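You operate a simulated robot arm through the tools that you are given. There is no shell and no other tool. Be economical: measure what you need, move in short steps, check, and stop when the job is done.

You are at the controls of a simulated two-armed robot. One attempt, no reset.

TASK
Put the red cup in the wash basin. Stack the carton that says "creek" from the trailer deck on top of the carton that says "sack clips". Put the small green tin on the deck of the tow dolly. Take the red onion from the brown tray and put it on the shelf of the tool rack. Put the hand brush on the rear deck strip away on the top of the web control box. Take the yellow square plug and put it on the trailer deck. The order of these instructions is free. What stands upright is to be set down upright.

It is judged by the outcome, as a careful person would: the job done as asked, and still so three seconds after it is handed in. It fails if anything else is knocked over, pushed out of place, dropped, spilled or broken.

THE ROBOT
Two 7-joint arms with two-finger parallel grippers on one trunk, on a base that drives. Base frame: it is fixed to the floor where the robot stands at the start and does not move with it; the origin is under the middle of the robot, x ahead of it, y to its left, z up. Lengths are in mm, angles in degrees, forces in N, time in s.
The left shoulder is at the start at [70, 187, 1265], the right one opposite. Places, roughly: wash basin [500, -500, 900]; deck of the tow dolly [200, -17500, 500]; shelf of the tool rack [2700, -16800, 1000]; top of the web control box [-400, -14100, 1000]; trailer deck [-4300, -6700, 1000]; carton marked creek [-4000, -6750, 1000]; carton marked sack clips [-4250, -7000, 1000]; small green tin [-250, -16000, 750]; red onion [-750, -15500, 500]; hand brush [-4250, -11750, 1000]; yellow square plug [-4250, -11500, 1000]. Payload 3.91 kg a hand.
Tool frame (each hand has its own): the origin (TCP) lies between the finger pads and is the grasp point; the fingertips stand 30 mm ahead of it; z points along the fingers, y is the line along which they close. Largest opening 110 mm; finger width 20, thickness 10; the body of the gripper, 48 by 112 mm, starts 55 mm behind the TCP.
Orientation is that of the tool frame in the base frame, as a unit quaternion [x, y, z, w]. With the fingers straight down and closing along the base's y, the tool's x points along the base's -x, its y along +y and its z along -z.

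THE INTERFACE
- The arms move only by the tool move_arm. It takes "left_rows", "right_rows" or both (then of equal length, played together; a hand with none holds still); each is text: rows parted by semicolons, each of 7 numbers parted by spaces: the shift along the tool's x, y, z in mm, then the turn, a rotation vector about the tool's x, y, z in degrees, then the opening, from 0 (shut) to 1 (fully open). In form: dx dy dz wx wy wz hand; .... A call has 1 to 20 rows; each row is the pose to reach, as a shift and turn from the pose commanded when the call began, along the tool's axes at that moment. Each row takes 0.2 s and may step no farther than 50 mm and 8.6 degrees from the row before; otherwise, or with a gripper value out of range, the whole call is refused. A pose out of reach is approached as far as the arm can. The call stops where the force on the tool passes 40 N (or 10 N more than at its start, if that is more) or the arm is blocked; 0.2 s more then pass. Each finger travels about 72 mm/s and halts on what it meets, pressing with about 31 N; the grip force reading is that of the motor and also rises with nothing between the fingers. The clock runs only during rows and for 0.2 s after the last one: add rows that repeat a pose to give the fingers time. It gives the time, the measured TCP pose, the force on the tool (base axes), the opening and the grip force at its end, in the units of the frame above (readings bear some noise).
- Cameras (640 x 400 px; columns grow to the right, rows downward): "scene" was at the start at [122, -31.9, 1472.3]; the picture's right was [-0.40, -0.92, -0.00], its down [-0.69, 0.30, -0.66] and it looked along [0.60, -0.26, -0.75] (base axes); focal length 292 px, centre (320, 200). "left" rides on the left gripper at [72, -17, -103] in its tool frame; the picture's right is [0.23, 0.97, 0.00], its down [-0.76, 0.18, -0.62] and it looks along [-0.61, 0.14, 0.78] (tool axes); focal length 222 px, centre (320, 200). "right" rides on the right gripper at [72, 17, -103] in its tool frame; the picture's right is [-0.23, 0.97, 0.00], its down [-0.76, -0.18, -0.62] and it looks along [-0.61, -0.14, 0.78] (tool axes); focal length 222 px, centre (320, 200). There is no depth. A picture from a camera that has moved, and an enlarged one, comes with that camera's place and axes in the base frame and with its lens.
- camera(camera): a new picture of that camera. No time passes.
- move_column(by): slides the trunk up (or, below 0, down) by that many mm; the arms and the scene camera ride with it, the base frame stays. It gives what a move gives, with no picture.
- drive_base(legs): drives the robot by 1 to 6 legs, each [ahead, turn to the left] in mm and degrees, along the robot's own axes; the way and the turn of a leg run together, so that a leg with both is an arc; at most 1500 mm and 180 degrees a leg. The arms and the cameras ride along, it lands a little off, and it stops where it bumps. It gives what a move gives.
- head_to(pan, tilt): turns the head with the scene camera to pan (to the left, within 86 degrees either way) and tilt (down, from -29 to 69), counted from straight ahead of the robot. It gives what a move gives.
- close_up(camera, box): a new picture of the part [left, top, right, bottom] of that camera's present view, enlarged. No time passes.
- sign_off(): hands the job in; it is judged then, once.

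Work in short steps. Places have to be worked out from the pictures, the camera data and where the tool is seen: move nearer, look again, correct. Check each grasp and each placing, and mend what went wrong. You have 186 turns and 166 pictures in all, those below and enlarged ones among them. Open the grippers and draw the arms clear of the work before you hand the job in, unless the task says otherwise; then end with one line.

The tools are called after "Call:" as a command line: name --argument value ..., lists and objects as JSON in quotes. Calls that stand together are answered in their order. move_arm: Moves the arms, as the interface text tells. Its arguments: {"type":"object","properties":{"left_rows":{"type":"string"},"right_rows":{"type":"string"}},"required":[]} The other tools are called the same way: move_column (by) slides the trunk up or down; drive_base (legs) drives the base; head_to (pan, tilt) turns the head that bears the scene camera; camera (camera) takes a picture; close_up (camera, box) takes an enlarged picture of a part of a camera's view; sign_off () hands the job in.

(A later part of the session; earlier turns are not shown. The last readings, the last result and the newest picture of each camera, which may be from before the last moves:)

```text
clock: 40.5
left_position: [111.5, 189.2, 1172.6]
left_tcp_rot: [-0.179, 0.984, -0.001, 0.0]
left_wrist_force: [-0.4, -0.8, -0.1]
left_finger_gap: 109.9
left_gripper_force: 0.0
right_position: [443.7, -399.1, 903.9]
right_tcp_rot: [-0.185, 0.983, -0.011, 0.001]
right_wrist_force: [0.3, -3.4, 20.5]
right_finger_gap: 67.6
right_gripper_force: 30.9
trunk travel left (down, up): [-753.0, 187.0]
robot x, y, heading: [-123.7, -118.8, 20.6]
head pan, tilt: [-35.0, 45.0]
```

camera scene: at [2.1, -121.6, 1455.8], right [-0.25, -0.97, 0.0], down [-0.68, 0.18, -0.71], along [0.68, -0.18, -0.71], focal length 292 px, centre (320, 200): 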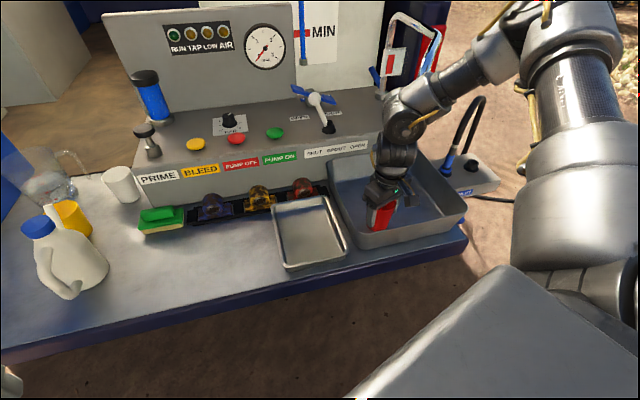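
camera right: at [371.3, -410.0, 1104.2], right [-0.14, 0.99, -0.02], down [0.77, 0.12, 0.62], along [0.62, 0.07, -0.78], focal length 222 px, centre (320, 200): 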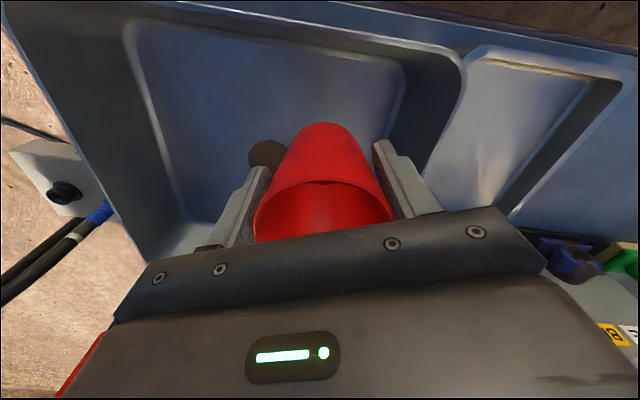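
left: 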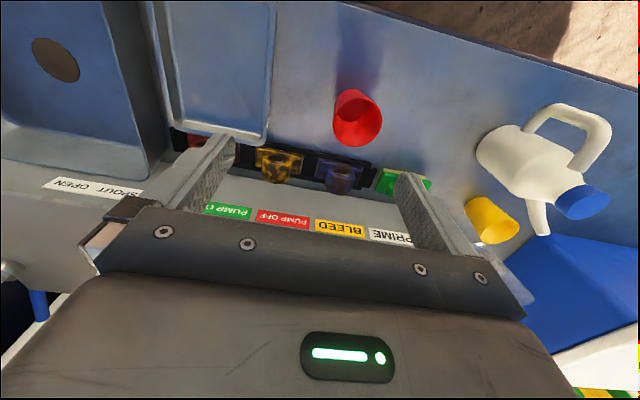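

The cup is on the basin floor (20 N). I'll release gently and rise with the trunk.

Call:
move_arm --right_rows "0 0 -2 0 0 0 0.75;0 0 -2 0 0 0 0.9;0 0 -2 0 0 0 0.9;0 0 -2 0 0 0 0.9"

Call:
camera --camera "right"

Call:
move_column --by 180

Call:
camera --camera "right"

```text
clock: 41.5
left_position: [112.0, 187.9, 1172.6]
left_tcp_rot: [-0.179, 0.984, -0.001, 0.0]
left_wrist_force: [0.4, 0.4, -0.4]
left_finger_gap: 110.0
left_gripper_force: 0.1
right_position: [444.5, -400.0, 905.3]
right_tcp_rot: [-0.185, 0.983, -0.01, 0.0]
right_wrist_force: [0.0, -0.4, 0.9]
right_finger_gap: 99.1
right_gripper_force: 0.1
trunk travel left (down, up): [-753.0, 187.0]
robot x, y, heading: [-121.8, -117.4, 20.4]
head pan, tilt: [-35.0, 45.0]
```

```text
134 pictures are left
camera right: at [371.1, -409.9, 1007.7], right [-0.14, 0.99, -0.02], down [0.77, 0.12, 0.62], along [0.62, 0.07, -0.78], focal length 222 px, centre (320, 200)
```

right: 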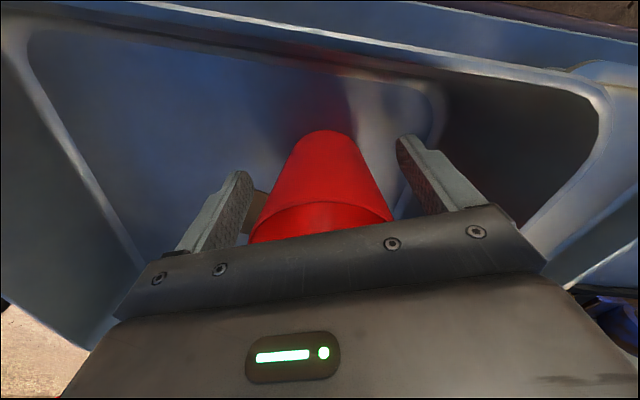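

```text
clock: 43.5
left_position: [113.9, 187.3, 1353.8]
left_tcp_rot: [-0.179, 0.984, 0.0, -0.001]
left_wrist_force: [0.2, 0.2, 0.2]
left_finger_gap: 109.8
left_gripper_force: 0.1
right_position: [445.5, -399.6, 1084.7]
right_tcp_rot: [-0.186, 0.983, -0.009, 0.0]
right_wrist_force: [-0.8, 0.2, 0.1]
right_finger_gap: 99.0
right_gripper_force: 0.0
trunk travel left (down, up): [-933.0, 7.0]
robot x, y, heading: [-121.3, -115.6, 20.5]
head pan, tilt: [-35.0, 45.0]
```

```text
133 pictures are left
camera right: at [371.2, -409.8, 1187.7], right [-0.14, 0.99, -0.02], down [0.77, 0.12, 0.62], along [0.62, 0.07, -0.78], focal length 222 px, centre (320, 200)
```

right: 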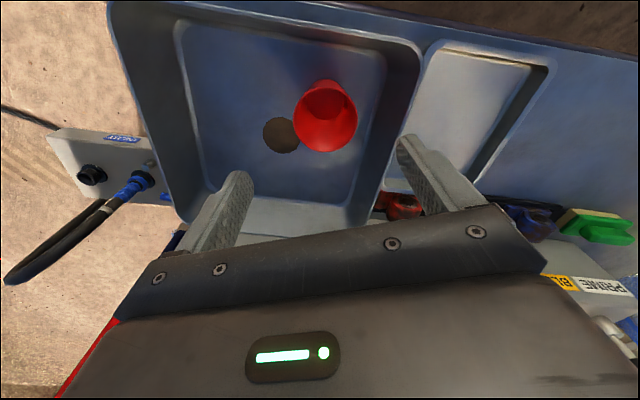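

The cup stands upright in the basin. Next I'll check surroundings before backing away toward the trailer.

Call:
head_to --pan 86 --tilt 15

Call:
camera --camera "scene"

Call:
head_to --pan -86 --tilt 15

Call:
camera --camera "scene"

```text
clock: 45.5
left_position: [113.3, 187.6, 1351.9]
left_tcp_rot: [-0.178, 0.984, 0.0, -0.001]
left_wrist_force: [-0.6, 0.5, 0.4]
left_finger_gap: 110.0
left_gripper_force: 0.1
right_position: [444.3, -400.6, 1084.9]
right_tcp_rot: [-0.186, 0.983, -0.01, -0.001]
right_wrist_force: [1.1, 0.0, 0.1]
right_finger_gap: 98.8
right_gripper_force: 0.2
trunk travel left (down, up): [-933.0, 7.0]
robot x, y, heading: [-124.1, -118.6, 20.3]
head pan, tilt: [85.9, 15.0]
```

```text
132 pictures are left
camera scene: at [-102.8, -11.4, 1682.6], right [0.96, 0.28, 0.0], down [0.07, -0.25, -0.97], along [-0.27, 0.93, -0.26], focal length 292 px, centre (320, 200)
```

scene: 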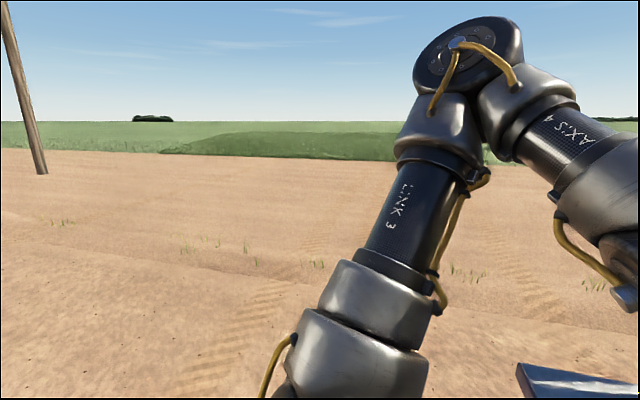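

```text
clock: 48.1
left_position: [112.6, 188.5, 1352.2]
left_tcp_rot: [-0.179, 0.984, 0.0, 0.0]
left_wrist_force: [1.3, -0.3, 0.0]
left_finger_gap: 110.0
left_gripper_force: 0.0
right_position: [445.0, -401.0, 1085.5]
right_tcp_rot: [-0.185, 0.983, -0.009, 0.0]
right_wrist_force: [0.6, 0.3, 0.3]
right_finger_gap: 98.7
right_gripper_force: 0.0
trunk travel left (down, up): [-933.0, 7.0]
robot x, y, heading: [-123.7, -113.9, 20.4]
head pan, tilt: [-85.9, 15.0]
```

```text
131 pictures are left
camera scene: at [-37.9, -186.1, 1682.6], right [-0.91, -0.41, 0.0], down [-0.11, 0.24, -0.97], along [0.4, -0.88, -0.26], focal length 292 px, centre (320, 200)
```

scene: 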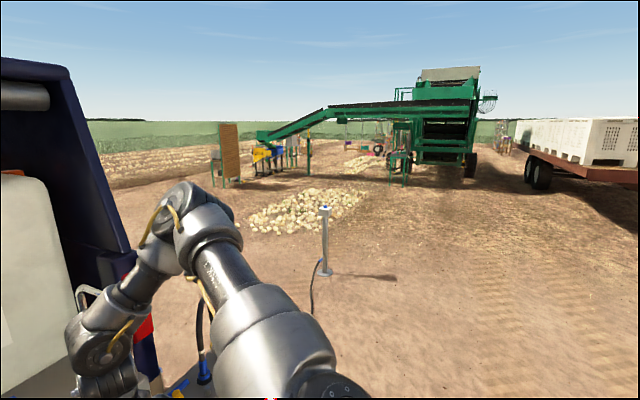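

Open ground. I'll back off, turn right and drive toward the trailer, stopping partway for a look.

Call:
drive_base --legs '[[-450, 0], [0, -121.8], [1450, 0], [1450, 0], [1300, 0]]'

Call:
head_to --pan -20 --tilt 15

Call:
camera --camera "scene"

```text
clock: 75.5
left_position: [-1147.8, -4769.0, 1353.0]
left_tcp_rot: [0.769, 0.64, 0.0, 0.0]
left_wrist_force: [0.1, -0.5, -0.2]
left_finger_gap: 110.0
left_gripper_force: 0.0
right_position: [-1822.9, -4751.2, 1084.4]
right_tcp_rot: [0.764, 0.645, -0.005, -0.008]
right_wrist_force: [0.8, 0.8, -0.7]
right_finger_gap: 98.9
right_gripper_force: 0.1
trunk travel left (down, up): [-933.0, 7.0]
robot x, y, heading: [-1286.7, -4409.0, -100.7]
head pan, tilt: [-85.9, 15.0]
```

```text
clock: 76.9
left_position: [-1147.8, -4770.8, 1351.6]
left_tcp_rot: [0.768, 0.64, 0.001, -0.001]
left_wrist_force: [0.3, 0.1, -0.3]
left_finger_gap: 110.4
left_gripper_force: 0.0
right_position: [-1823.3, -4751.7, 1084.5]
right_tcp_rot: [0.764, 0.646, -0.005, -0.008]
right_wrist_force: [-0.2, -1.6, -0.2]
right_finger_gap: 98.9
right_gripper_force: 0.0
trunk travel left (down, up): [-933.0, 7.0]
robot x, y, heading: [-1289.8, -4409.4, -100.6]
head pan, tilt: [-20.0, 15.0]
```

```text
130 pictures are left
camera scene: at [-1345.0, -4539.9, 1682.6], right [-0.86, 0.51, 0.0], down [0.13, 0.22, -0.97], along [-0.49, -0.83, -0.26], focal length 292 px, centre (320, 200)
```

scene: 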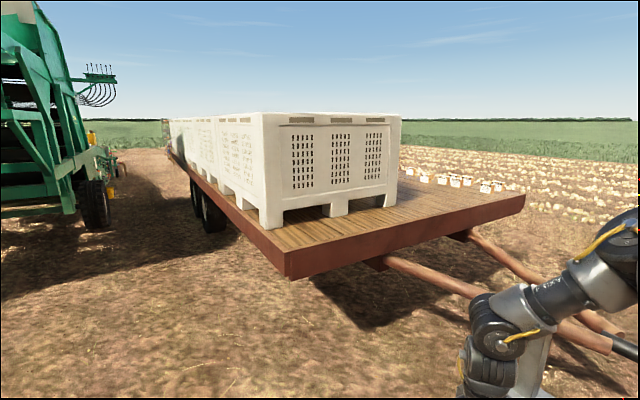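

The trailer's front is ahead. I'll zoom in on the small things beyond the bin at the right.

Call:
close_up --camera "scene" --box '[380, 130, 540, 230]'

```text
4.00 times, centred on (460, 180) of scene
camera zoom: at [-1345.0, -4539.9, 1682.6], right [-0.86, 0.51, 0.0], down [0.13, 0.22, -0.97], along [-0.49, -0.83, -0.26], focal length 1168 px, centre (-240, 280)
```

zoom: 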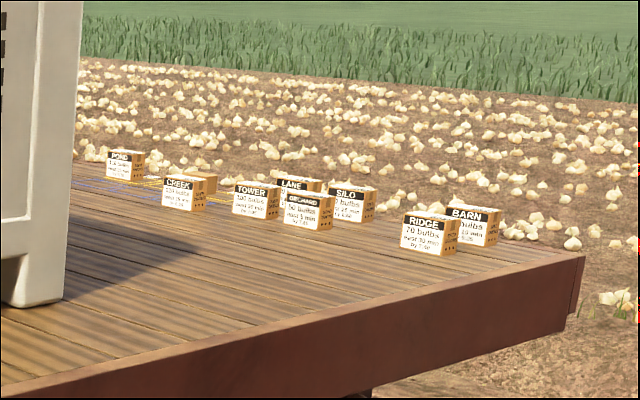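

The cartons (CREEK etc.) stand along the far side of the front deck, so I must approach from the west. I'll look right to see the drawbar and route.

Call:
head_to --pan -75 --tilt 15

Call:
camera --camera "scene"

```text
clock: 78.1
left_position: [-1148.3, -4770.3, 1352.4]
left_tcp_rot: [0.768, 0.64, 0.0, -0.001]
left_wrist_force: [-0.3, -0.9, 0.1]
left_finger_gap: 109.8
left_gripper_force: 0.0
right_position: [-1822.7, -4753.0, 1084.9]
right_tcp_rot: [0.763, 0.646, -0.005, -0.009]
right_wrist_force: [0.2, 0.0, 0.3]
right_finger_gap: 99.1
right_gripper_force: 0.1
trunk travel left (down, up): [-933.0, 7.0]
robot x, y, heading: [-1288.3, -4410.1, -100.6]
head pan, tilt: [-75.0, 15.0]
```

```text
128 pictures are left
camera scene: at [-1390.5, -4466.8, 1682.6], right [-0.08, 1.0, 0.0], down [0.26, 0.02, -0.97], along [-0.96, -0.08, -0.26], focal length 292 px, centre (320, 200)
```

scene: 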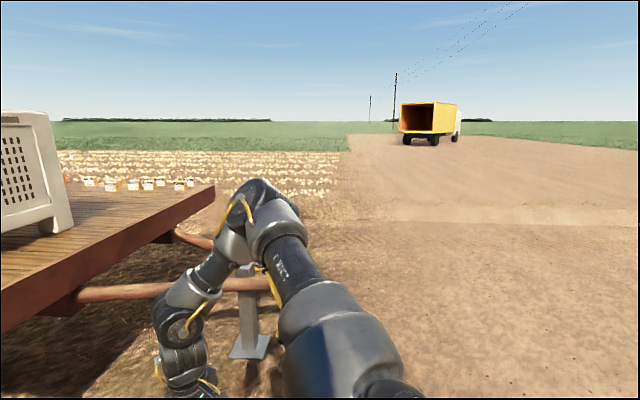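

I'll go around the drawbar's front (its tip is near y≈-4950) to the west side.

Call:
drive_base --legs '[[0, -87.4], [1400, 0], [1400, 0], [1000, 0], [0, 80]]'

Call:
head_to --pan 0 --tilt 20

Call:
camera --camera "scene"

```text
clock: 103.7
left_position: [-4982.3, -4283.1, 1352.7]
left_tcp_rot: [0.808, 0.59, 0.001, 0.0]
left_wrist_force: [0.0, 0.3, -0.6]
left_finger_gap: 109.9
left_gripper_force: 0.0
right_position: [-5650.5, -4178.6, 1084.8]
right_tcp_rot: [0.803, 0.596, -0.004, -0.008]
right_wrist_force: [0.0, 1.0, -0.6]
right_finger_gap: 99.2
right_gripper_force: 0.1
trunk travel left (down, up): [-933.0, 7.0]
robot x, y, heading: [-5076.7, -3909.1, -107.9]
head pan, tilt: [-75.0, 15.0]
```

```text
clock: 105.2
left_position: [-4981.9, -4283.6, 1351.5]
left_tcp_rot: [0.808, 0.59, 0.001, -0.001]
left_wrist_force: [-0.3, -0.3, 0.3]
left_finger_gap: 110.1
left_gripper_force: 0.0
right_position: [-5649.9, -4178.7, 1084.7]
right_tcp_rot: [0.803, 0.596, -0.005, -0.009]
right_wrist_force: [1.3, -0.1, -0.7]
right_finger_gap: 99.1
right_gripper_force: 0.1
trunk travel left (down, up): [-933.0, 7.0]
robot x, y, heading: [-5074.6, -3906.9, -107.9]
head pan, tilt: [0.0, 20.0]
```

```text
127 pictures are left
camera scene: at [-5119.4, -4044.4, 1674.5], right [-0.95, 0.31, 0.0], down [0.11, 0.33, -0.94], along [-0.29, -0.89, -0.34], focal length 292 px, centre (320, 200)
```

scene: 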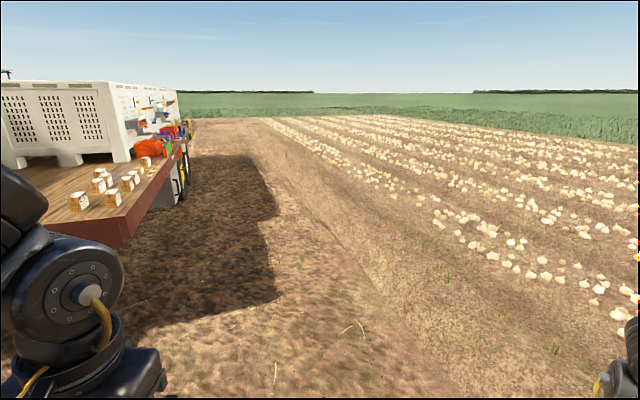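

Clear ground along the west side; the deck edge is near x≈-4500. I'll drive to about (-5150, -6750) and face east.

Call:
drive_base --legs '[[0, 16.4], [1422, 0], [1422, 0], [0, 91.5]]'

Call:
head_to --pan 0 --tilt 30

Call:
camera --camera "scene"

```text
clock: 123.7
left_position: [-4846.7, -6531.4, 1352.5]
left_tcp_rot: [0.001, 1.0, 0.0, -0.001]
left_wrist_force: [0.8, -0.2, 0.6]
left_finger_gap: 110.1
left_gripper_force: 0.1
right_position: [-4743.5, -7199.5, 1084.5]
right_tcp_rot: [-0.005, 1.0, -0.01, -0.002]
right_wrist_force: [-0.3, -0.9, -0.2]
right_finger_gap: 98.9
right_gripper_force: 0.0
trunk travel left (down, up): [-933.0, 7.0]
robot x, y, heading: [-5177.4, -6731.8, -0.5]
head pan, tilt: [0.0, 20.0]
```

```text
clock: 124.5
left_position: [-4846.0, -6530.9, 1352.1]
left_tcp_rot: [0.001, 1.0, 0.0, -0.001]
left_wrist_force: [-0.2, 0.5, -0.7]
left_finger_gap: 110.1
left_gripper_force: 0.0
right_position: [-4743.6, -7199.9, 1084.3]
right_tcp_rot: [-0.006, 1.0, -0.009, -0.001]
right_wrist_force: [-0.8, -0.7, 0.6]
right_finger_gap: 99.2
right_gripper_force: 0.0
trunk travel left (down, up): [-933.0, 7.0]
robot x, y, heading: [-5172.6, -6734.0, -0.2]
head pan, tilt: [0.0, 30.0]
```

```text
126 pictures are left
camera scene: at [-5034.3, -6734.9, 1658.5], right [-0.01, -1.0, 0.0], down [-0.5, 0.0, -0.87], along [0.87, -0.01, -0.5], focal length 292 px, centre (320, 200)
```

scene: 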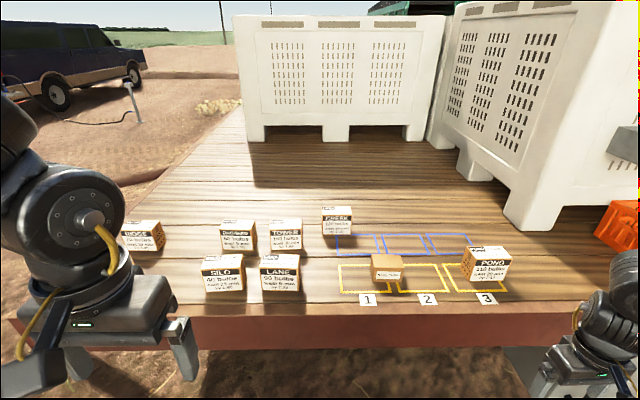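

I see the cartons and the painted marks. Zooming for labels.

Call:
close_up --camera "scene" --box '[190, 190, 530, 330]'

```text
1.88 times, centred on (360, 260) of scene
camera zoom: at [-5034.3, -6734.9, 1658.5], right [-0.01, -1.0, 0.0], down [-0.5, 0.0, -0.87], along [0.87, -0.01, -0.5], focal length 549 px, centre (245, 87)
```

zoom: 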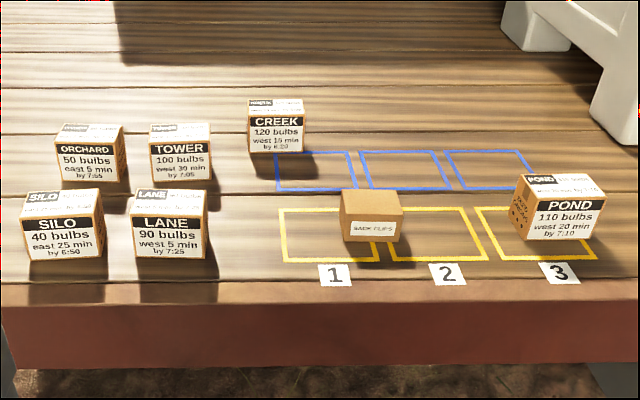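

CREEK is about 120 mm wide, so it must be gripped across its depth. Before driving closer I'll look down at my own base and the deck edge.

Call:
head_to --pan 0 --tilt 69

Call:
camera --camera "scene"

```text
clock: 125.5
left_position: [-4845.7, -6531.8, 1353.6]
left_tcp_rot: [0.001, 1.0, 0.0, -0.002]
left_wrist_force: [0.2, 0.1, 0.5]
left_finger_gap: 110.3
left_gripper_force: 0.1
right_position: [-4743.5, -7198.6, 1085.0]
right_tcp_rot: [-0.005, 1.0, -0.009, -0.002]
right_wrist_force: [1.1, -0.6, -0.1]
right_finger_gap: 98.9
right_gripper_force: 0.1
trunk travel left (down, up): [-933.0, 7.0]
robot x, y, heading: [-5173.9, -6736.5, -0.4]
head pan, tilt: [0.0, 68.8]
```

```text
124 pictures are left
camera scene: at [-5068.8, -6734.7, 1607.0], right [-0.01, -1.0, 0.0], down [-0.93, 0.01, -0.36], along [0.36, 0.0, -0.93], focal length 292 px, centre (320, 200)
```

scene: 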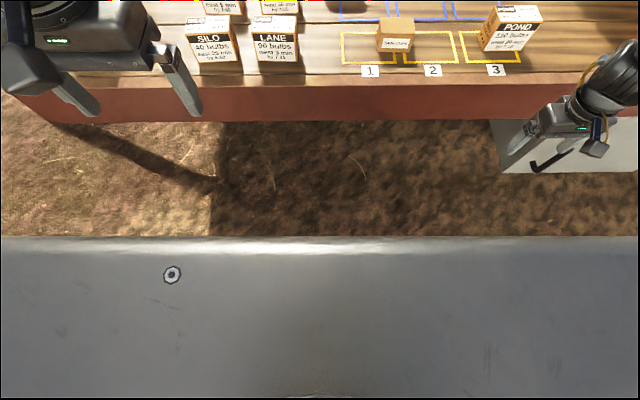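

The sill bottom is ~790 so the base should fit under the deck edge. First I'll raise the right hand above the cartons and test turning the left hand 90° so it closes along x.

Call:
move_arm --left_rows "0 0 0 0 0 8.5 1;0 0 0 0 0 17 1;0 0 0 0 0 25.5 1;0 0 0 0 0 34 1;0 0 0 0 0 42.5 1;0 0 0 0 0 51 1;0 0 0 0 0 59.5 1;0 0 0 0 0 68 1;0 0 0 0 0 76.5 1;0 0 0 0 0 85 1;0 0 0 0 0 90 1;0 0 0 0 0 90 1" --right_rows "0 0 -25 0 0 0 1;0 0 -50 0 0 0 1;0 0 -75 0 0 0 1;0 0 -100 0 0 0 1;0 0 -125 0 0 0 1;0 0 -150 0 0 0 1;0 0 -150 0 0 0 1;0 0 -150 0 0 0 1;0 0 -150 0 0 0 1;0 0 -150 0 0 0 1;0 0 -150 0 0 0 1;0 0 -150 0 0 0 1"

```text
clock: 127.3
left_position: [-4969.8, -6689.3, 1389.0]
left_tcp_rot: [0.527, 0.85, 0.003, 0.005]
left_wrist_force: [40.2, -4.8, 8.3]
left_finger_gap: 110.0
left_gripper_force: 0.2
left hand out of reach, approached as far as the arm can: row 3, 4, 5, 6, 7, 8
right_position: [-4744.8, -7197.4, 1232.8]
right_tcp_rot: [-0.007, 1.0, -0.009, -0.001]
right_wrist_force: [-0.9, -0.1, -0.4]
right_finger_gap: 110.1
right_gripper_force: 0.1
trunk travel left (down, up): [-933.0, 7.0]
robot x, y, heading: [-5173.6, -6735.6, -0.3]
head pan, tilt: [0.0, 68.8]
stopped in row 8 (left hand): the force on the tool passed its limit (the readings are from after the stop); the commanded pose is now the measured one
```

The left hand was swung into my torso by that infeasible turn. I'll move it forward and down, away from the body.

Call:
move_arm --left_rows "-6 34 5 0 0 0 1;-12 68 15 0 0 0 1;-18 102 40 0 0 0 1;-24 137 70 0 0 0 1;-30 171 105 0 0 0 1;-35 206 145 0 0 0 1;-35 206 150 0 0 0 1"

Call:
camera --camera "scene"

```text
refused: row 6 steps farther than a row can; nothing moved
```

```text
123 pictures are left
camera scene: at [-5071.4, -6737.8, 1607.1], right [-0.01, -1.0, 0.0], down [-0.93, 0.01, -0.36], along [0.36, 0.0, -0.93], focal length 292 px, centre (320, 200)
```

scene: 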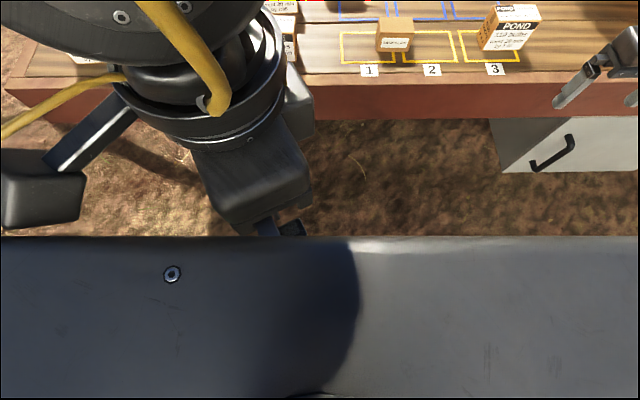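

Call:
move_arm --left_rows "-6 34 5 0 0 0 1;-12 68 15 0 0 0 1;-18 102 35 0 0 0 1;-24 137 65 0 0 0 1;-30 168 98 0 0 0 1;-33 195 130 0 0 0 1;-35 206 150 0 0 0 1;-35 206 150 0 0 0 1"

Call:
camera --camera "scene"

```text
clock: 127.7
left_position: [-4968.3, -6686.3, 1387.6]
left_tcp_rot: [0.525, 0.851, 0.002, 0.005]
left_wrist_force: [16.9, -1.6, 3.9]
left_finger_gap: 109.8
left_gripper_force: 0.0
left hand out of reach, approached as far as the arm can: row 1, 2
right_position: [-4742.8, -7194.9, 1234.7]
right_tcp_rot: [-0.006, 1.0, -0.01, -0.002]
right_wrist_force: [0.1, 0.7, -1.0]
right_finger_gap: 109.8
right_gripper_force: 0.1
trunk travel left (down, up): [-933.0, 7.0]
robot x, y, heading: [-5174.7, -6734.5, -0.4]
head pan, tilt: [0.0, 68.8]
stopped in row 2 (left hand): the force on the tool passed its limit (the readings are from after the stop); the commanded pose is now the measured one
```

```text
122 pictures are left
camera scene: at [-5068.6, -6735.2, 1606.9], right [-0.01, -1.0, 0.0], down [-0.93, 0.0, -0.36], along [0.36, 0.0, -0.93], focal length 292 px, centre (320, 200)
```

scene: 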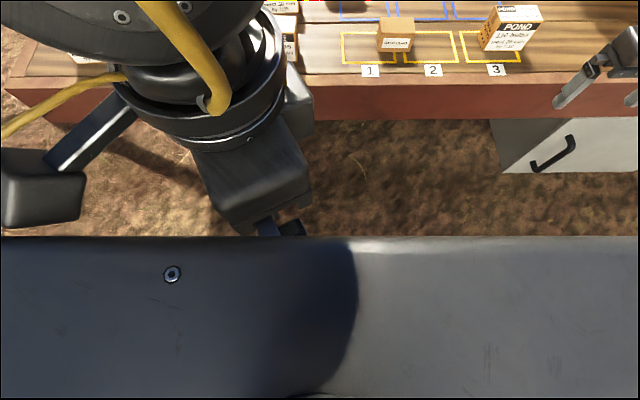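

It's pinned against a reach limit. I'll rotate the hand back while moving upward/forward.

Call:
move_arm --left_rows "0 5 0 0 0 -8.5 1;0 10 0 0 0 -17 1;0 20 0 0 0 -25.5 1;0 30 0 0 0 -34 1;-5 45 10 0 0 -42.5 1;-10 60 20 0 0 -51 1;-20 80 30 0 0 -59.5 1;-30 100 40 0 0 -63 1;-40 130 50 0 0 -63 1;-50 160 60 0 0 -63 1"

Call:
camera --camera "scene"

```text
clock: 128.0
left_position: [-4964.6, -6682.8, 1387.5]
left_tcp_rot: [0.513, 0.859, 0.004, 0.006]
left_wrist_force: [8.9, 0.2, 1.5]
left_finger_gap: 110.0
left_gripper_force: 0.1
right_position: [-4743.5, -7194.9, 1235.8]
right_tcp_rot: [-0.006, 1.0, -0.01, -0.002]
right_wrist_force: [-0.5, -0.1, 0.0]
right_finger_gap: 109.9
right_gripper_force: 0.2
trunk travel left (down, up): [-933.0, 7.0]
robot x, y, heading: [-5178.8, -6730.7, -0.2]
head pan, tilt: [0.0, 68.8]
stopped in row 1 (left hand): the force on the tool passed its limit (the readings are from after the stop); the commanded pose is now the measured one
```

```text
121 pictures are left
camera scene: at [-5069.1, -6734.5, 1607.0], right [-0.01, -1.0, 0.0], down [-0.93, 0.01, -0.36], along [0.36, 0.0, -0.93], focal length 292 px, centre (320, 200)
```

scene: 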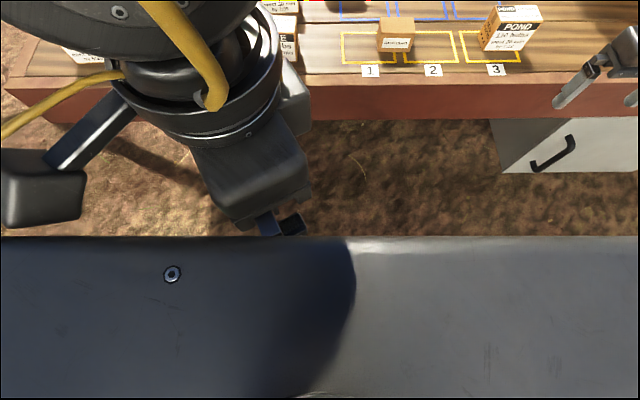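

It is freeing (force dropped to 9 N). Repeating.

Call:
move_arm --left_rows "0 10 0 0 0 -4 1;0 20 0 0 0 -8 1;0 30 0 0 0 -12 1;0 40 0 0 0 -20 1;-5 50 10 0 0 -28 1;-10 60 20 0 0 -36 1;-20 80 30 0 0 -44 1;-30 100 40 0 0 -52 1;-40 130 50 0 0 -60 1;-50 160 60 0 0 -63 1"

Call:
camera --camera "scene"

```text
clock: 130.2
left_position: [-4798.2, -6652.4, 1330.3]
left_tcp_rot: [-0.013, 1.0, 0.0, 0.006]
left_wrist_force: [0.1, 0.6, 0.0]
left_finger_gap: 110.2
left_gripper_force: 0.1
right_position: [-4741.8, -7194.7, 1234.9]
right_tcp_rot: [-0.006, 1.0, -0.009, -0.003]
right_wrist_force: [0.7, -0.2, 0.4]
right_finger_gap: 110.2
right_gripper_force: 0.1
trunk travel left (down, up): [-933.0, 7.0]
robot x, y, heading: [-5173.3, -6738.2, -0.3]
head pan, tilt: [0.0, 68.8]
```

```text
120 pictures are left
camera scene: at [-5067.2, -6733.9, 1606.8], right [-0.01, -1.0, 0.0], down [-0.93, 0.0, -0.36], along [0.36, 0.0, -0.93], focal length 292 px, centre (320, 200)
```

scene: 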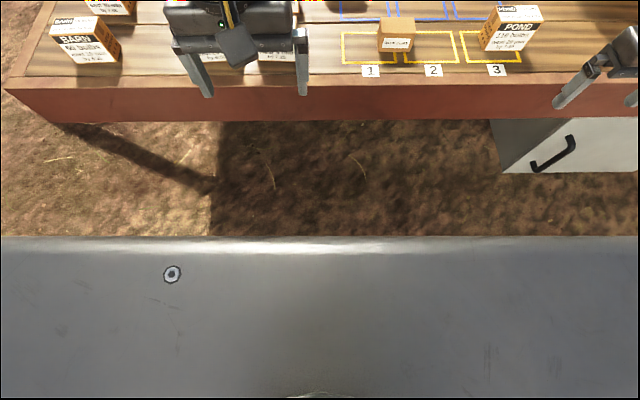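

Free again. I'll move the left hand forward/down and test yaw the other way, modestly.

Call:
move_arm --left_rows "-30 0 25 0 0 0 1;-60 0 50 0 0 0 1;-90 0 80 0 0 0 1;-100 0 100 0 0 -8 1;-100 0 100 0 0 -16 1;-100 0 100 0 0 -24 1;-100 0 100 0 0 -32 1;-100 0 100 0 0 -40 1"

```text
clock: 132.0
left_position: [-4699.2, -6648.9, 1229.7]
left_tcp_rot: [-0.354, 0.935, -0.001, 0.007]
left_wrist_force: [1.0, 0.0, 0.8]
left_finger_gap: 110.1
left_gripper_force: 0.0
right_position: [-4742.1, -7194.6, 1234.6]
right_tcp_rot: [-0.006, 1.0, -0.009, -0.002]
right_wrist_force: [-0.2, 0.2, 0.0]
right_finger_gap: 109.5
right_gripper_force: 0.1
trunk travel left (down, up): [-933.0, 7.0]
robot x, y, heading: [-5174.2, -6737.5, -0.3]
head pan, tilt: [0.0, 68.8]
```

That works. Completing to 90°.

Call:
move_arm --left_rows "0 0 0 0 0 -8 1;0 0 0 0 0 -16 1;0 0 0 0 0 -24 1;0 0 0 0 0 -32 1;0 0 0 0 0 -40 1;0 0 0 0 0 -48.5 1;0 0 0 0 0 -48.5 1"

Call:
camera --camera "left"

```text
clock: 133.6
left_position: [-4698.4, -6648.7, 1231.5]
left_tcp_rot: [-0.707, 0.708, -0.004, 0.004]
left_wrist_force: [0.2, 1.2, 0.2]
left_finger_gap: 110.2
left_gripper_force: 0.0
right_position: [-4742.7, -7196.0, 1233.2]
right_tcp_rot: [-0.006, 1.0, -0.01, -0.002]
right_wrist_force: [-0.2, -0.5, 0.8]
right_finger_gap: 109.9
right_gripper_force: 0.0
trunk travel left (down, up): [-933.0, 7.0]
robot x, y, heading: [-5175.3, -6734.4, -0.5]
head pan, tilt: [0.0, 68.8]
```

```text
119 pictures are left
camera left: at [-4681.8, -6721.7, 1334.4], right [-0.97, -0.23, -0.01], down [-0.18, 0.76, 0.62], along [-0.13, 0.61, -0.78], focal length 222 px, centre (320, 200)
```

left: 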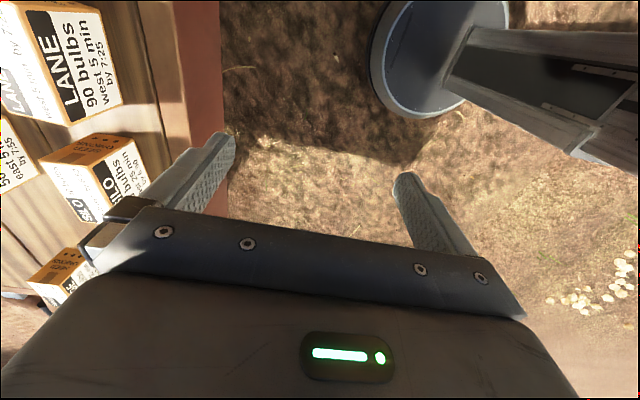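

The base foot is a low disc, so it fits under the deck. Driving to about (-4700, -6865).

Call:
drive_base --legs '[[0, -15], [491, 0], [0, 15]]'

Call:
head_to --pan 0 --tilt 45

Call:
camera --camera "scene"

Call:
camera --camera "left"

```text
clock: 138.2
left_position: [-4232.5, -6777.6, 1231.2]
left_tcp_rot: [-0.706, 0.709, -0.003, 0.005]
left_wrist_force: [0.6, 0.3, 0.9]
left_finger_gap: 110.0
left_gripper_force: 0.1
right_position: [-4277.7, -7323.2, 1233.9]
right_tcp_rot: [-0.006, 1.0, -0.009, -0.003]
right_wrist_force: [0.9, -0.9, -0.3]
right_finger_gap: 110.2
right_gripper_force: 0.2
trunk travel left (down, up): [-933.0, 7.0]
robot x, y, heading: [-4711.5, -6858.3, -0.4]
head pan, tilt: [0.0, 68.8]
```

```text
clock: 139.1
left_position: [-4234.8, -6775.9, 1231.4]
left_tcp_rot: [-0.706, 0.708, -0.004, 0.005]
left_wrist_force: [0.3, 0.6, 0.8]
left_finger_gap: 110.0
left_gripper_force: 0.1
right_position: [-4278.3, -7321.8, 1233.8]
right_tcp_rot: [-0.006, 1.0, -0.009, -0.002]
right_wrist_force: [-0.4, 0.1, 0.6]
right_finger_gap: 110.0
right_gripper_force: 0.0
trunk travel left (down, up): [-933.0, 7.0]
robot x, y, heading: [-4709.8, -6859.8, -0.5]
head pan, tilt: [0.0, 45.0]
```

```text
118 pictures are left
camera scene: at [-4578.9, -6861.5, 1635.8], right [-0.01, -1.0, 0.0], down [-0.71, 0.0, -0.71], along [0.71, 0.0, -0.71], focal length 292 px, centre (320, 200)
```

scene: 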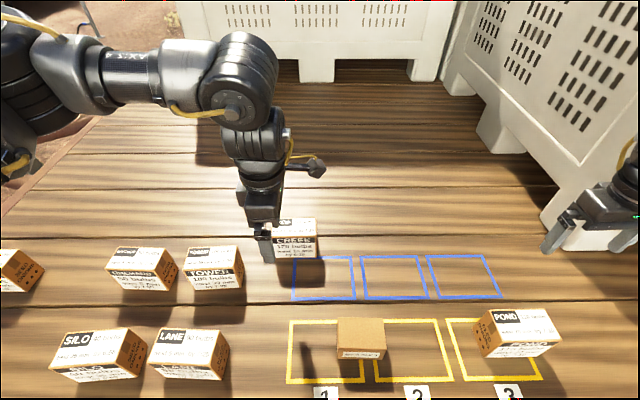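

```text
117 pictures are left
camera left: at [-4217.5, -6848.8, 1334.5], right [-0.97, -0.22, -0.01], down [-0.18, 0.76, 0.62], along [-0.13, 0.61, -0.78], focal length 222 px, centre (320, 200)
```

left: 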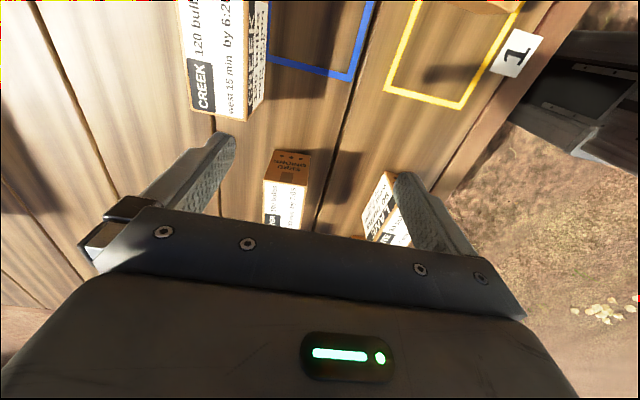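

Zooming both views on CREEK and the clips carton to triangulate.

Call:
close_up --camera "scene" --box '[240, 200, 480, 350]'

Call:
close_up --camera "left" --box '[140, 0, 460, 200]'

```text
2.67 times, centred on (360, 275) of scene
camera zoom: at [-4578.9, -6861.5, 1635.8], right [-0.01, -1.0, 0.0], down [-0.71, 0.0, -0.71], along [0.71, 0.0, -0.71], focal length 778 px, centre (213, 0)
```

zoom: 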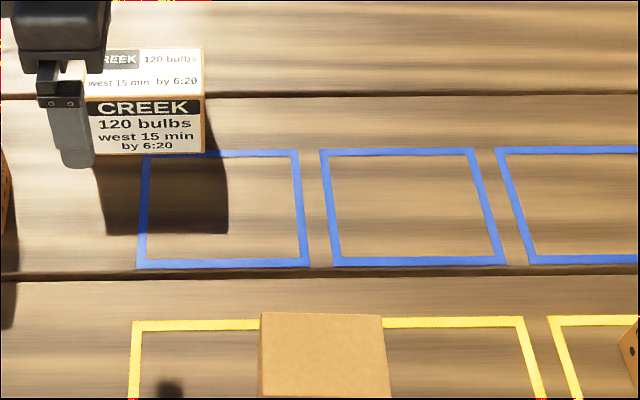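

```text
2.00 times, centred on (300, 100) of left
camera zoom: at [-4217.5, -6848.8, 1334.5], right [-0.97, -0.22, -0.01], down [-0.18, 0.76, 0.62], along [-0.13, 0.61, -0.78], focal length 444 px, centre (360, 400)
```

zoom: 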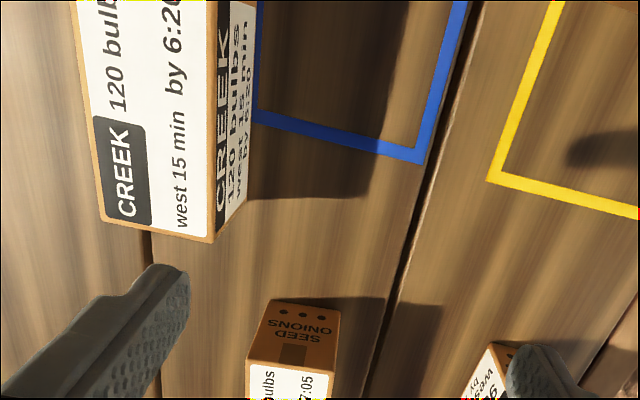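

Deck z≈1000. CREEK is 58×106×91 mm centred at (-4126, -6801), and the clips carton is centred at about (-4363, -6939) with its top near 1061. Moving the left hand over CREEK.

Call:
move_arm --left_rows "8 -36 20 0 0 0 1;16 -72 40 0 0 0 1;25 -108 60 0 0 0 1;25 -108 81 0 0 0 1;25 -108 81 0 0 0 1"

Call:
camera --camera "left"

Call:
camera --camera "scene"

```text
clock: 140.3
left_position: [-4124.0, -6800.9, 1151.6]
left_tcp_rot: [-0.706, 0.708, -0.004, 0.005]
left_wrist_force: [-0.5, -0.6, -0.4]
left_finger_gap: 110.0
left_gripper_force: 0.1
right_position: [-4278.1, -7321.7, 1233.5]
right_tcp_rot: [-0.006, 1.0, -0.009, -0.002]
right_wrist_force: [-0.2, 0.5, -1.1]
right_finger_gap: 109.9
right_gripper_force: 0.1
trunk travel left (down, up): [-933.0, 7.0]
robot x, y, heading: [-4710.9, -6861.6, -0.6]
head pan, tilt: [0.0, 45.0]
```

```text
114 pictures are left
camera left: at [-4107.1, -6874.0, 1253.8], right [-0.97, -0.22, -0.01], down [-0.18, 0.76, 0.62], along [-0.13, 0.61, -0.78], focal length 222 px, centre (320, 200)
```

left: 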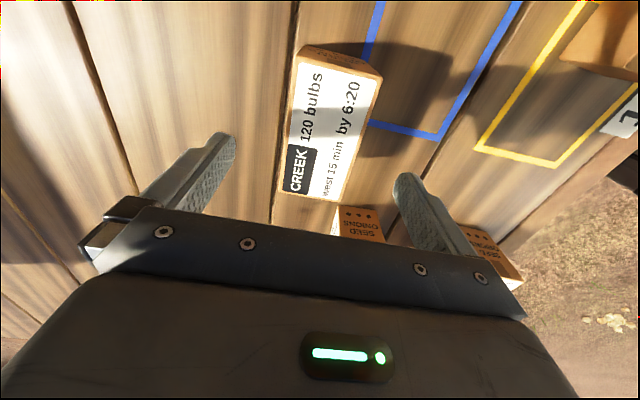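

```text
113 pictures are left
camera scene: at [-4578.7, -6861.6, 1635.8], right [-0.01, -1.0, 0.0], down [-0.71, 0.0, -0.71], along [0.71, 0.0, -0.71], focal length 292 px, centre (320, 200)
```

scene: 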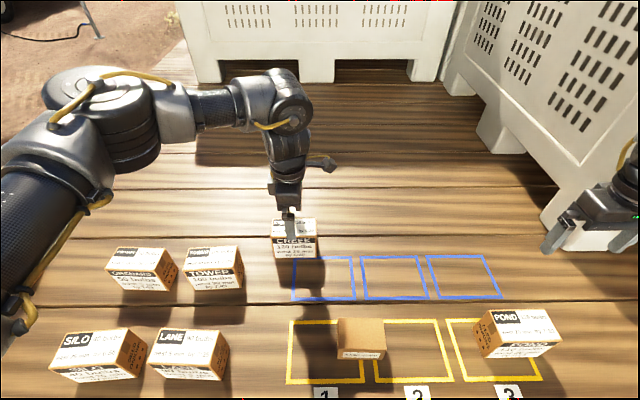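

Top corners confirm the centre at (-4126, -6802). Descending and closing.

Call:
move_arm --left_rows "0 2 35 0 0 0 1;0 2 70 0 0 0 1;0 2 98 0 0 0 1;0 2 98 0 0 0 1;0 2 98 0 0 0 0.7;0 2 98 0 0 0 0.5;0 2 98 0 0 0 0.35;0 2 98 0 0 0 0.3;0 2 98 0 0 0 0.3"

Call:
camera --camera "left"

```text
clock: 142.3
left_position: [-4125.7, -6802.4, 1054.1]
left_tcp_rot: [-0.706, 0.708, -0.005, 0.005]
left_wrist_force: [-0.8, 0.3, 0.5]
left_finger_gap: 60.1
left_gripper_force: 31.2
right_position: [-4278.3, -7322.4, 1234.6]
right_tcp_rot: [-0.006, 1.0, -0.01, -0.001]
right_wrist_force: [0.1, 0.5, 0.1]
right_finger_gap: 109.7
right_gripper_force: 0.1
trunk travel left (down, up): [-933.0, 7.0]
robot x, y, heading: [-4708.6, -6860.9, -0.4]
head pan, tilt: [0.0, 45.0]
```

```text
112 pictures are left
camera left: at [-4108.3, -6874.7, 1156.8], right [-0.97, -0.22, -0.01], down [-0.18, 0.76, 0.62], along [-0.13, 0.61, -0.78], focal length 222 px, centre (320, 200)
```

left: 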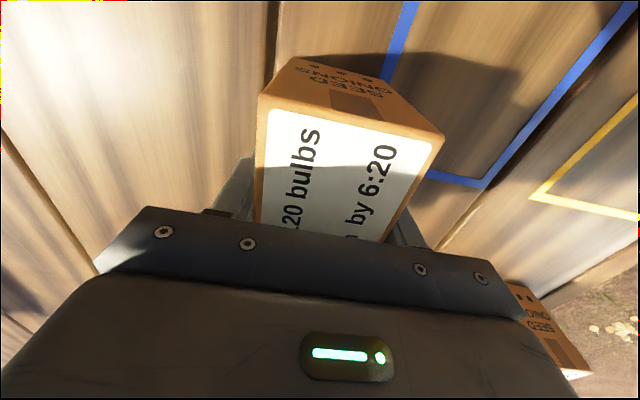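

Gripped (60 mm). Lifting 150 mm, then moving right 137 mm and backing the base.

Call:
move_arm --left_rows "0 0 -40 0 0 0 0.3;0 0 -80 0 0 0 0.3;0 0 -120 0 0 0 0.3;0 0 -150 0 0 0 0.3;30 10 -150 0 0 0 0.3;65 20 -150 0 0 0 0.3;100 35 -150 0 0 0 0.3;137 50 -150 0 0 0 0.3;137 50 -150 0 0 0 0.3"

Call:
drive_base --legs '[[-187, 0]]'

Call:
camera --camera "left"

Call:
camera --camera "scene"

```text
clock: 144.3
left_position: [-4179.3, -6938.7, 1203.5]
left_tcp_rot: [-0.706, 0.708, -0.005, 0.004]
left_wrist_force: [0.2, -0.1, -4.1]
left_finger_gap: 60.0
left_gripper_force: 31.0
right_position: [-4277.1, -7324.4, 1235.2]
right_tcp_rot: [-0.007, 1.0, -0.01, -0.002]
right_wrist_force: [-0.5, 0.0, 0.1]
right_finger_gap: 109.9
right_gripper_force: 0.0
trunk travel left (down, up): [-933.0, 7.0]
robot x, y, heading: [-4709.0, -6858.7, -0.5]
head pan, tilt: [0.0, 45.0]
```

```text
clock: 145.9
left_position: [-4363.0, -6937.4, 1201.6]
left_tcp_rot: [-0.706, 0.708, -0.003, 0.003]
left_wrist_force: [0.8, -0.4, -4.6]
left_finger_gap: 60.4
left_gripper_force: 31.1
right_position: [-4462.4, -7321.3, 1233.7]
right_tcp_rot: [-0.007, 1.0, -0.009, -0.004]
right_wrist_force: [0.2, -0.1, 0.3]
right_finger_gap: 110.1
right_gripper_force: 0.0
trunk travel left (down, up): [-933.0, 7.0]
robot x, y, heading: [-4895.9, -6862.8, -0.1]
head pan, tilt: [0.0, 45.0]
```

```text
111 pictures are left
camera left: at [-4345.5, -7009.0, 1304.2], right [-0.97, -0.23, -0.01], down [-0.18, 0.76, 0.62], along [-0.13, 0.61, -0.78], focal length 222 px, centre (320, 200)
```

left: 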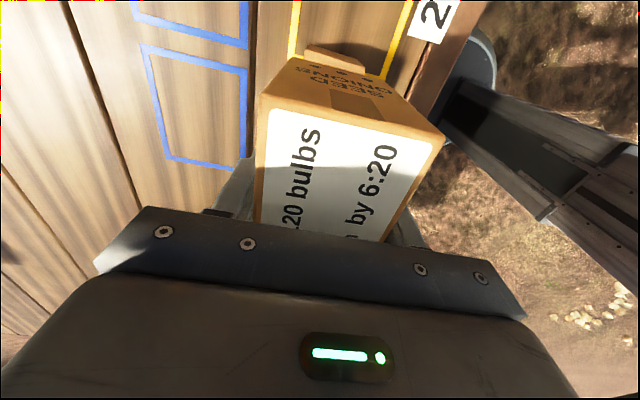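

```text
110 pictures are left
camera scene: at [-4760.9, -6861.2, 1635.4], right [0.0, -1.0, 0.0], down [-0.71, 0.0, -0.7], along [0.7, 0.0, -0.71], focal length 292 px, centre (320, 200)
```

scene: 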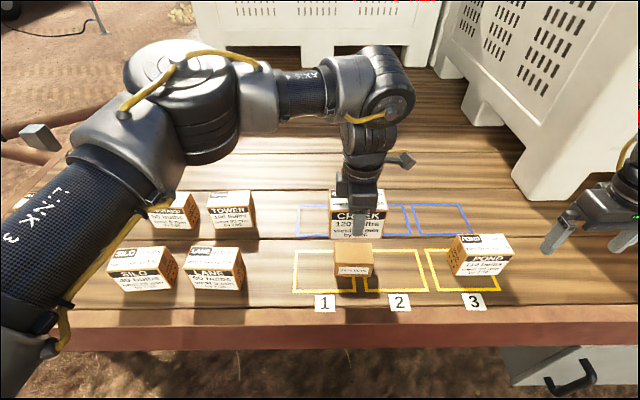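

Zooming on the clips carton to refine its position.

Call:
close_up --camera "scene" --box '[290, 220, 434, 310]'

```text
4.44 times, centred on (362, 265) of scene
camera zoom: at [-4760.9, -6861.2, 1635.4], right [0.0, -1.0, 0.0], down [-0.71, 0.0, -0.7], along [0.7, 0.0, -0.71], focal length 1297 px, centre (133, -89)
```

zoom: 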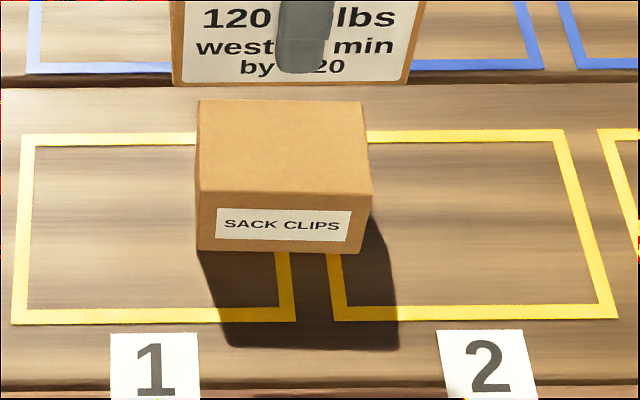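

Clips carton: centre (-4366, -6941), top ≈1056. Aligning and lowering CREEK to just above it.

Call:
move_arm --left_rows "3 3 30 0 0 0 0.3;3.5 3 60 0 0 0 0.3;3.5 3 82 0 0 0 0.3;3.5 3 82 0 0 0 0.3"

Call:
close_up --camera "scene" --box '[290, 200, 434, 290]'

```text
clock: 146.9
left_position: [-4368.6, -6940.6, 1121.1]
left_tcp_rot: [-0.706, 0.708, -0.006, 0.005]
left_wrist_force: [0.2, -0.8, -4.4]
left_finger_gap: 60.0
left_gripper_force: 30.6
right_position: [-4464.9, -7319.7, 1234.6]
right_tcp_rot: [-0.007, 1.0, -0.01, -0.002]
right_wrist_force: [0.2, -0.2, 0.4]
right_finger_gap: 110.0
right_gripper_force: 0.0
trunk travel left (down, up): [-933.0, 7.0]
robot x, y, heading: [-4893.8, -6862.7, -0.2]
head pan, tilt: [0.0, 45.0]
```

```text
4.44 times, centred on (362, 245) of scene
camera zoom: at [-4766.0, -6861.7, 1635.9], right [0.0, -1.0, 0.0], down [-0.71, 0.0, -0.71], along [0.71, 0.0, -0.71], focal length 1297 px, centre (133, 0)
```

zoom: 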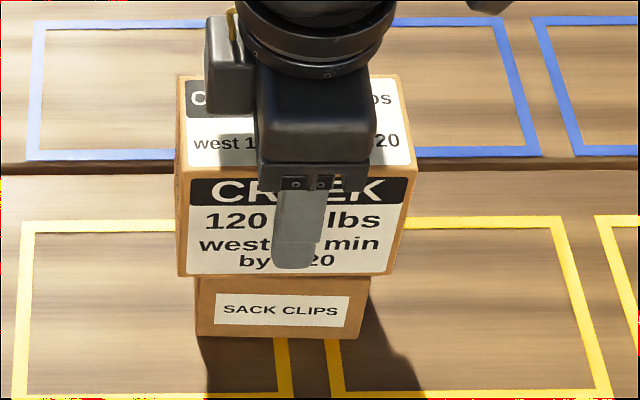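

Well aligned (shift 3 mm left). Lowering slowly to contact.

Call:
move_arm --left_rows "-3 0 3 0 0 0 0.3;-3 0 6 0 0 0 0.3;-3 0 8 0 0 0 0.3;-3 0 10 0 0 0 0.3"

```text
clock: 147.9
left_position: [-4369.1, -6937.2, 1114.0]
left_tcp_rot: [-0.707, 0.707, -0.007, 0.005]
left_wrist_force: [0.8, 2.8, 19.2]
left_finger_gap: 59.8
left_gripper_force: 30.9
right_position: [-4466.2, -7320.5, 1236.2]
right_tcp_rot: [-0.007, 1.0, -0.01, -0.001]
right_wrist_force: [0.0, -0.4, 0.8]
right_finger_gap: 109.7
right_gripper_force: 0.0
trunk travel left (down, up): [-933.0, 7.0]
robot x, y, heading: [-4894.7, -6860.6, -0.1]
head pan, tilt: [0.0, 45.0]
```

Contact at 19 N. I'll ease 1 mm, open slowly and retreat straight up.

Call:
move_arm --left_rows "0 0 -2 0 0 0 0.5;0 0 -2 0 0 0 0.65;0 0 -2 0 0 0 0.8;0 0 -2 0 0 0 0.8;0 0 -2 0 0 0 0.8;0 0 -30 0 0 0 0.8;0 0 -65 0 0 0 0.8;0 0 -100 0 0 0 0.8;0 0 -140 0 0 0 0.8"

Call:
camera --camera "scene"

Call:
camera --camera "left"

```text
clock: 149.9
left_position: [-4370.0, -6937.3, 1251.2]
left_tcp_rot: [-0.706, 0.708, -0.005, 0.005]
left_wrist_force: [1.2, -0.3, -0.3]
left_finger_gap: 88.0
left_gripper_force: 0.0
right_position: [-4465.1, -7320.2, 1234.0]
right_tcp_rot: [-0.006, 1.0, -0.01, -0.002]
right_wrist_force: [0.1, -0.1, 0.9]
right_finger_gap: 110.0
right_gripper_force: 0.0
trunk travel left (down, up): [-933.0, 7.0]
robot x, y, heading: [-4894.7, -6862.1, -0.3]
head pan, tilt: [0.0, 45.0]
```

```text
107 pictures are left
camera scene: at [-4767.0, -6861.7, 1635.9], right [0.0, -1.0, 0.0], down [-0.71, 0.0, -0.71], along [0.71, 0.0, -0.71], focal length 292 px, centre (320, 200)
```

scene: 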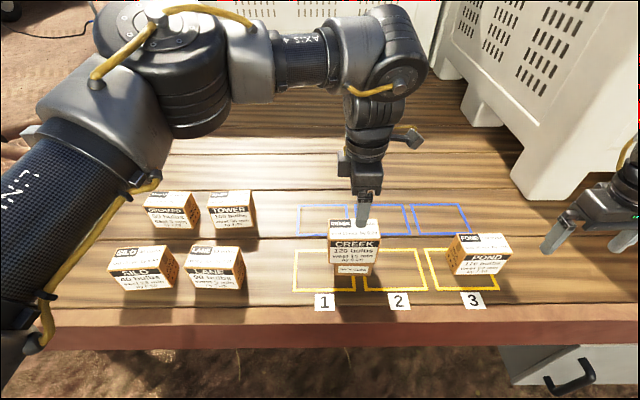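

```text
106 pictures are left
camera left: at [-4353.7, -7010.4, 1354.0], right [-0.97, -0.23, -0.01], down [-0.19, 0.76, 0.62], along [-0.13, 0.61, -0.78], focal length 222 px, centre (320, 200)
```

left: 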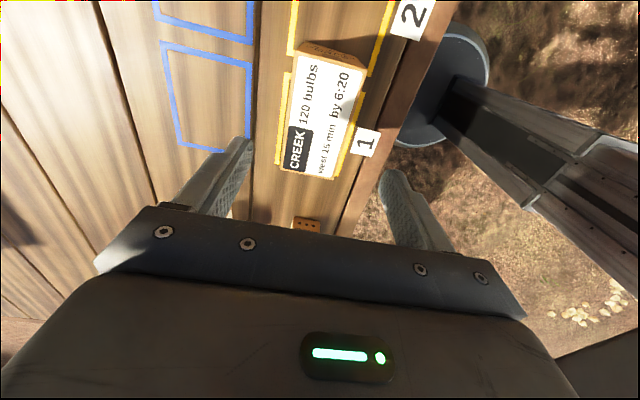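

CREEK is stacked squarely on SACK CLIPS. Next I'll back away and drive south along the west side toward the rear strip.

Call:
drive_base --legs '[[-500, 0], [0, -90], [1500, 0], [1000, 0]]'

Call:
head_to --pan 25 --tilt 15

Call:
camera --camera "scene"

```text
clock: 168.5
left_position: [-5496.3, -9889.9, 1252.4]
left_tcp_rot: [0.002, 1.0, -0.007, 0.0]
left_wrist_force: [-0.9, 0.4, -0.1]
left_finger_gap: 88.2
left_gripper_force: 0.1
right_position: [-5879.7, -9794.8, 1234.9]
right_tcp_rot: [0.703, 0.711, -0.006, -0.007]
right_wrist_force: [0.7, -1.1, 0.3]
right_finger_gap: 109.8
right_gripper_force: 0.0
trunk travel left (down, up): [-933.0, 7.0]
robot x, y, heading: [-5417.8, -9363.4, -90.5]
head pan, tilt: [0.0, 45.0]
```

```text
clock: 169.5
left_position: [-5496.6, -9891.4, 1249.5]
left_tcp_rot: [0.003, 1.0, -0.006, 0.0]
left_wrist_force: [-0.3, 0.8, 0.1]
left_finger_gap: 87.7
left_gripper_force: 0.0
right_position: [-5880.1, -9795.4, 1233.9]
right_tcp_rot: [0.703, 0.711, -0.005, -0.009]
right_wrist_force: [0.4, 0.2, -0.2]
right_finger_gap: 110.2
right_gripper_force: 0.1
trunk travel left (down, up): [-933.0, 7.0]
robot x, y, heading: [-5418.2, -9365.9, -90.5]
head pan, tilt: [25.0, 15.0]
```

```text
105 pictures are left
camera scene: at [-5379.3, -9499.9, 1682.5], right [-0.91, -0.42, 0.0], down [-0.11, 0.24, -0.97], along [0.4, -0.88, -0.26], focal length 292 px, centre (320, 200)
```

scene: 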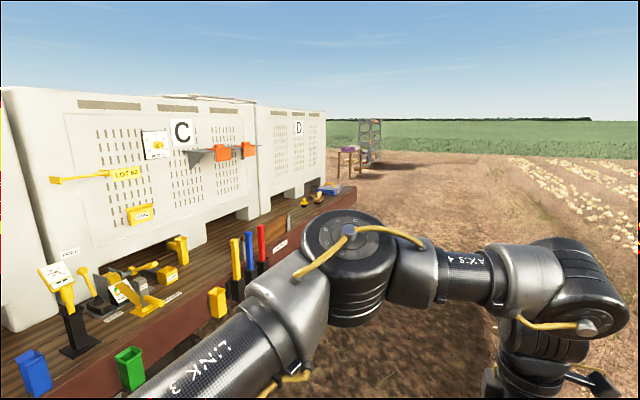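

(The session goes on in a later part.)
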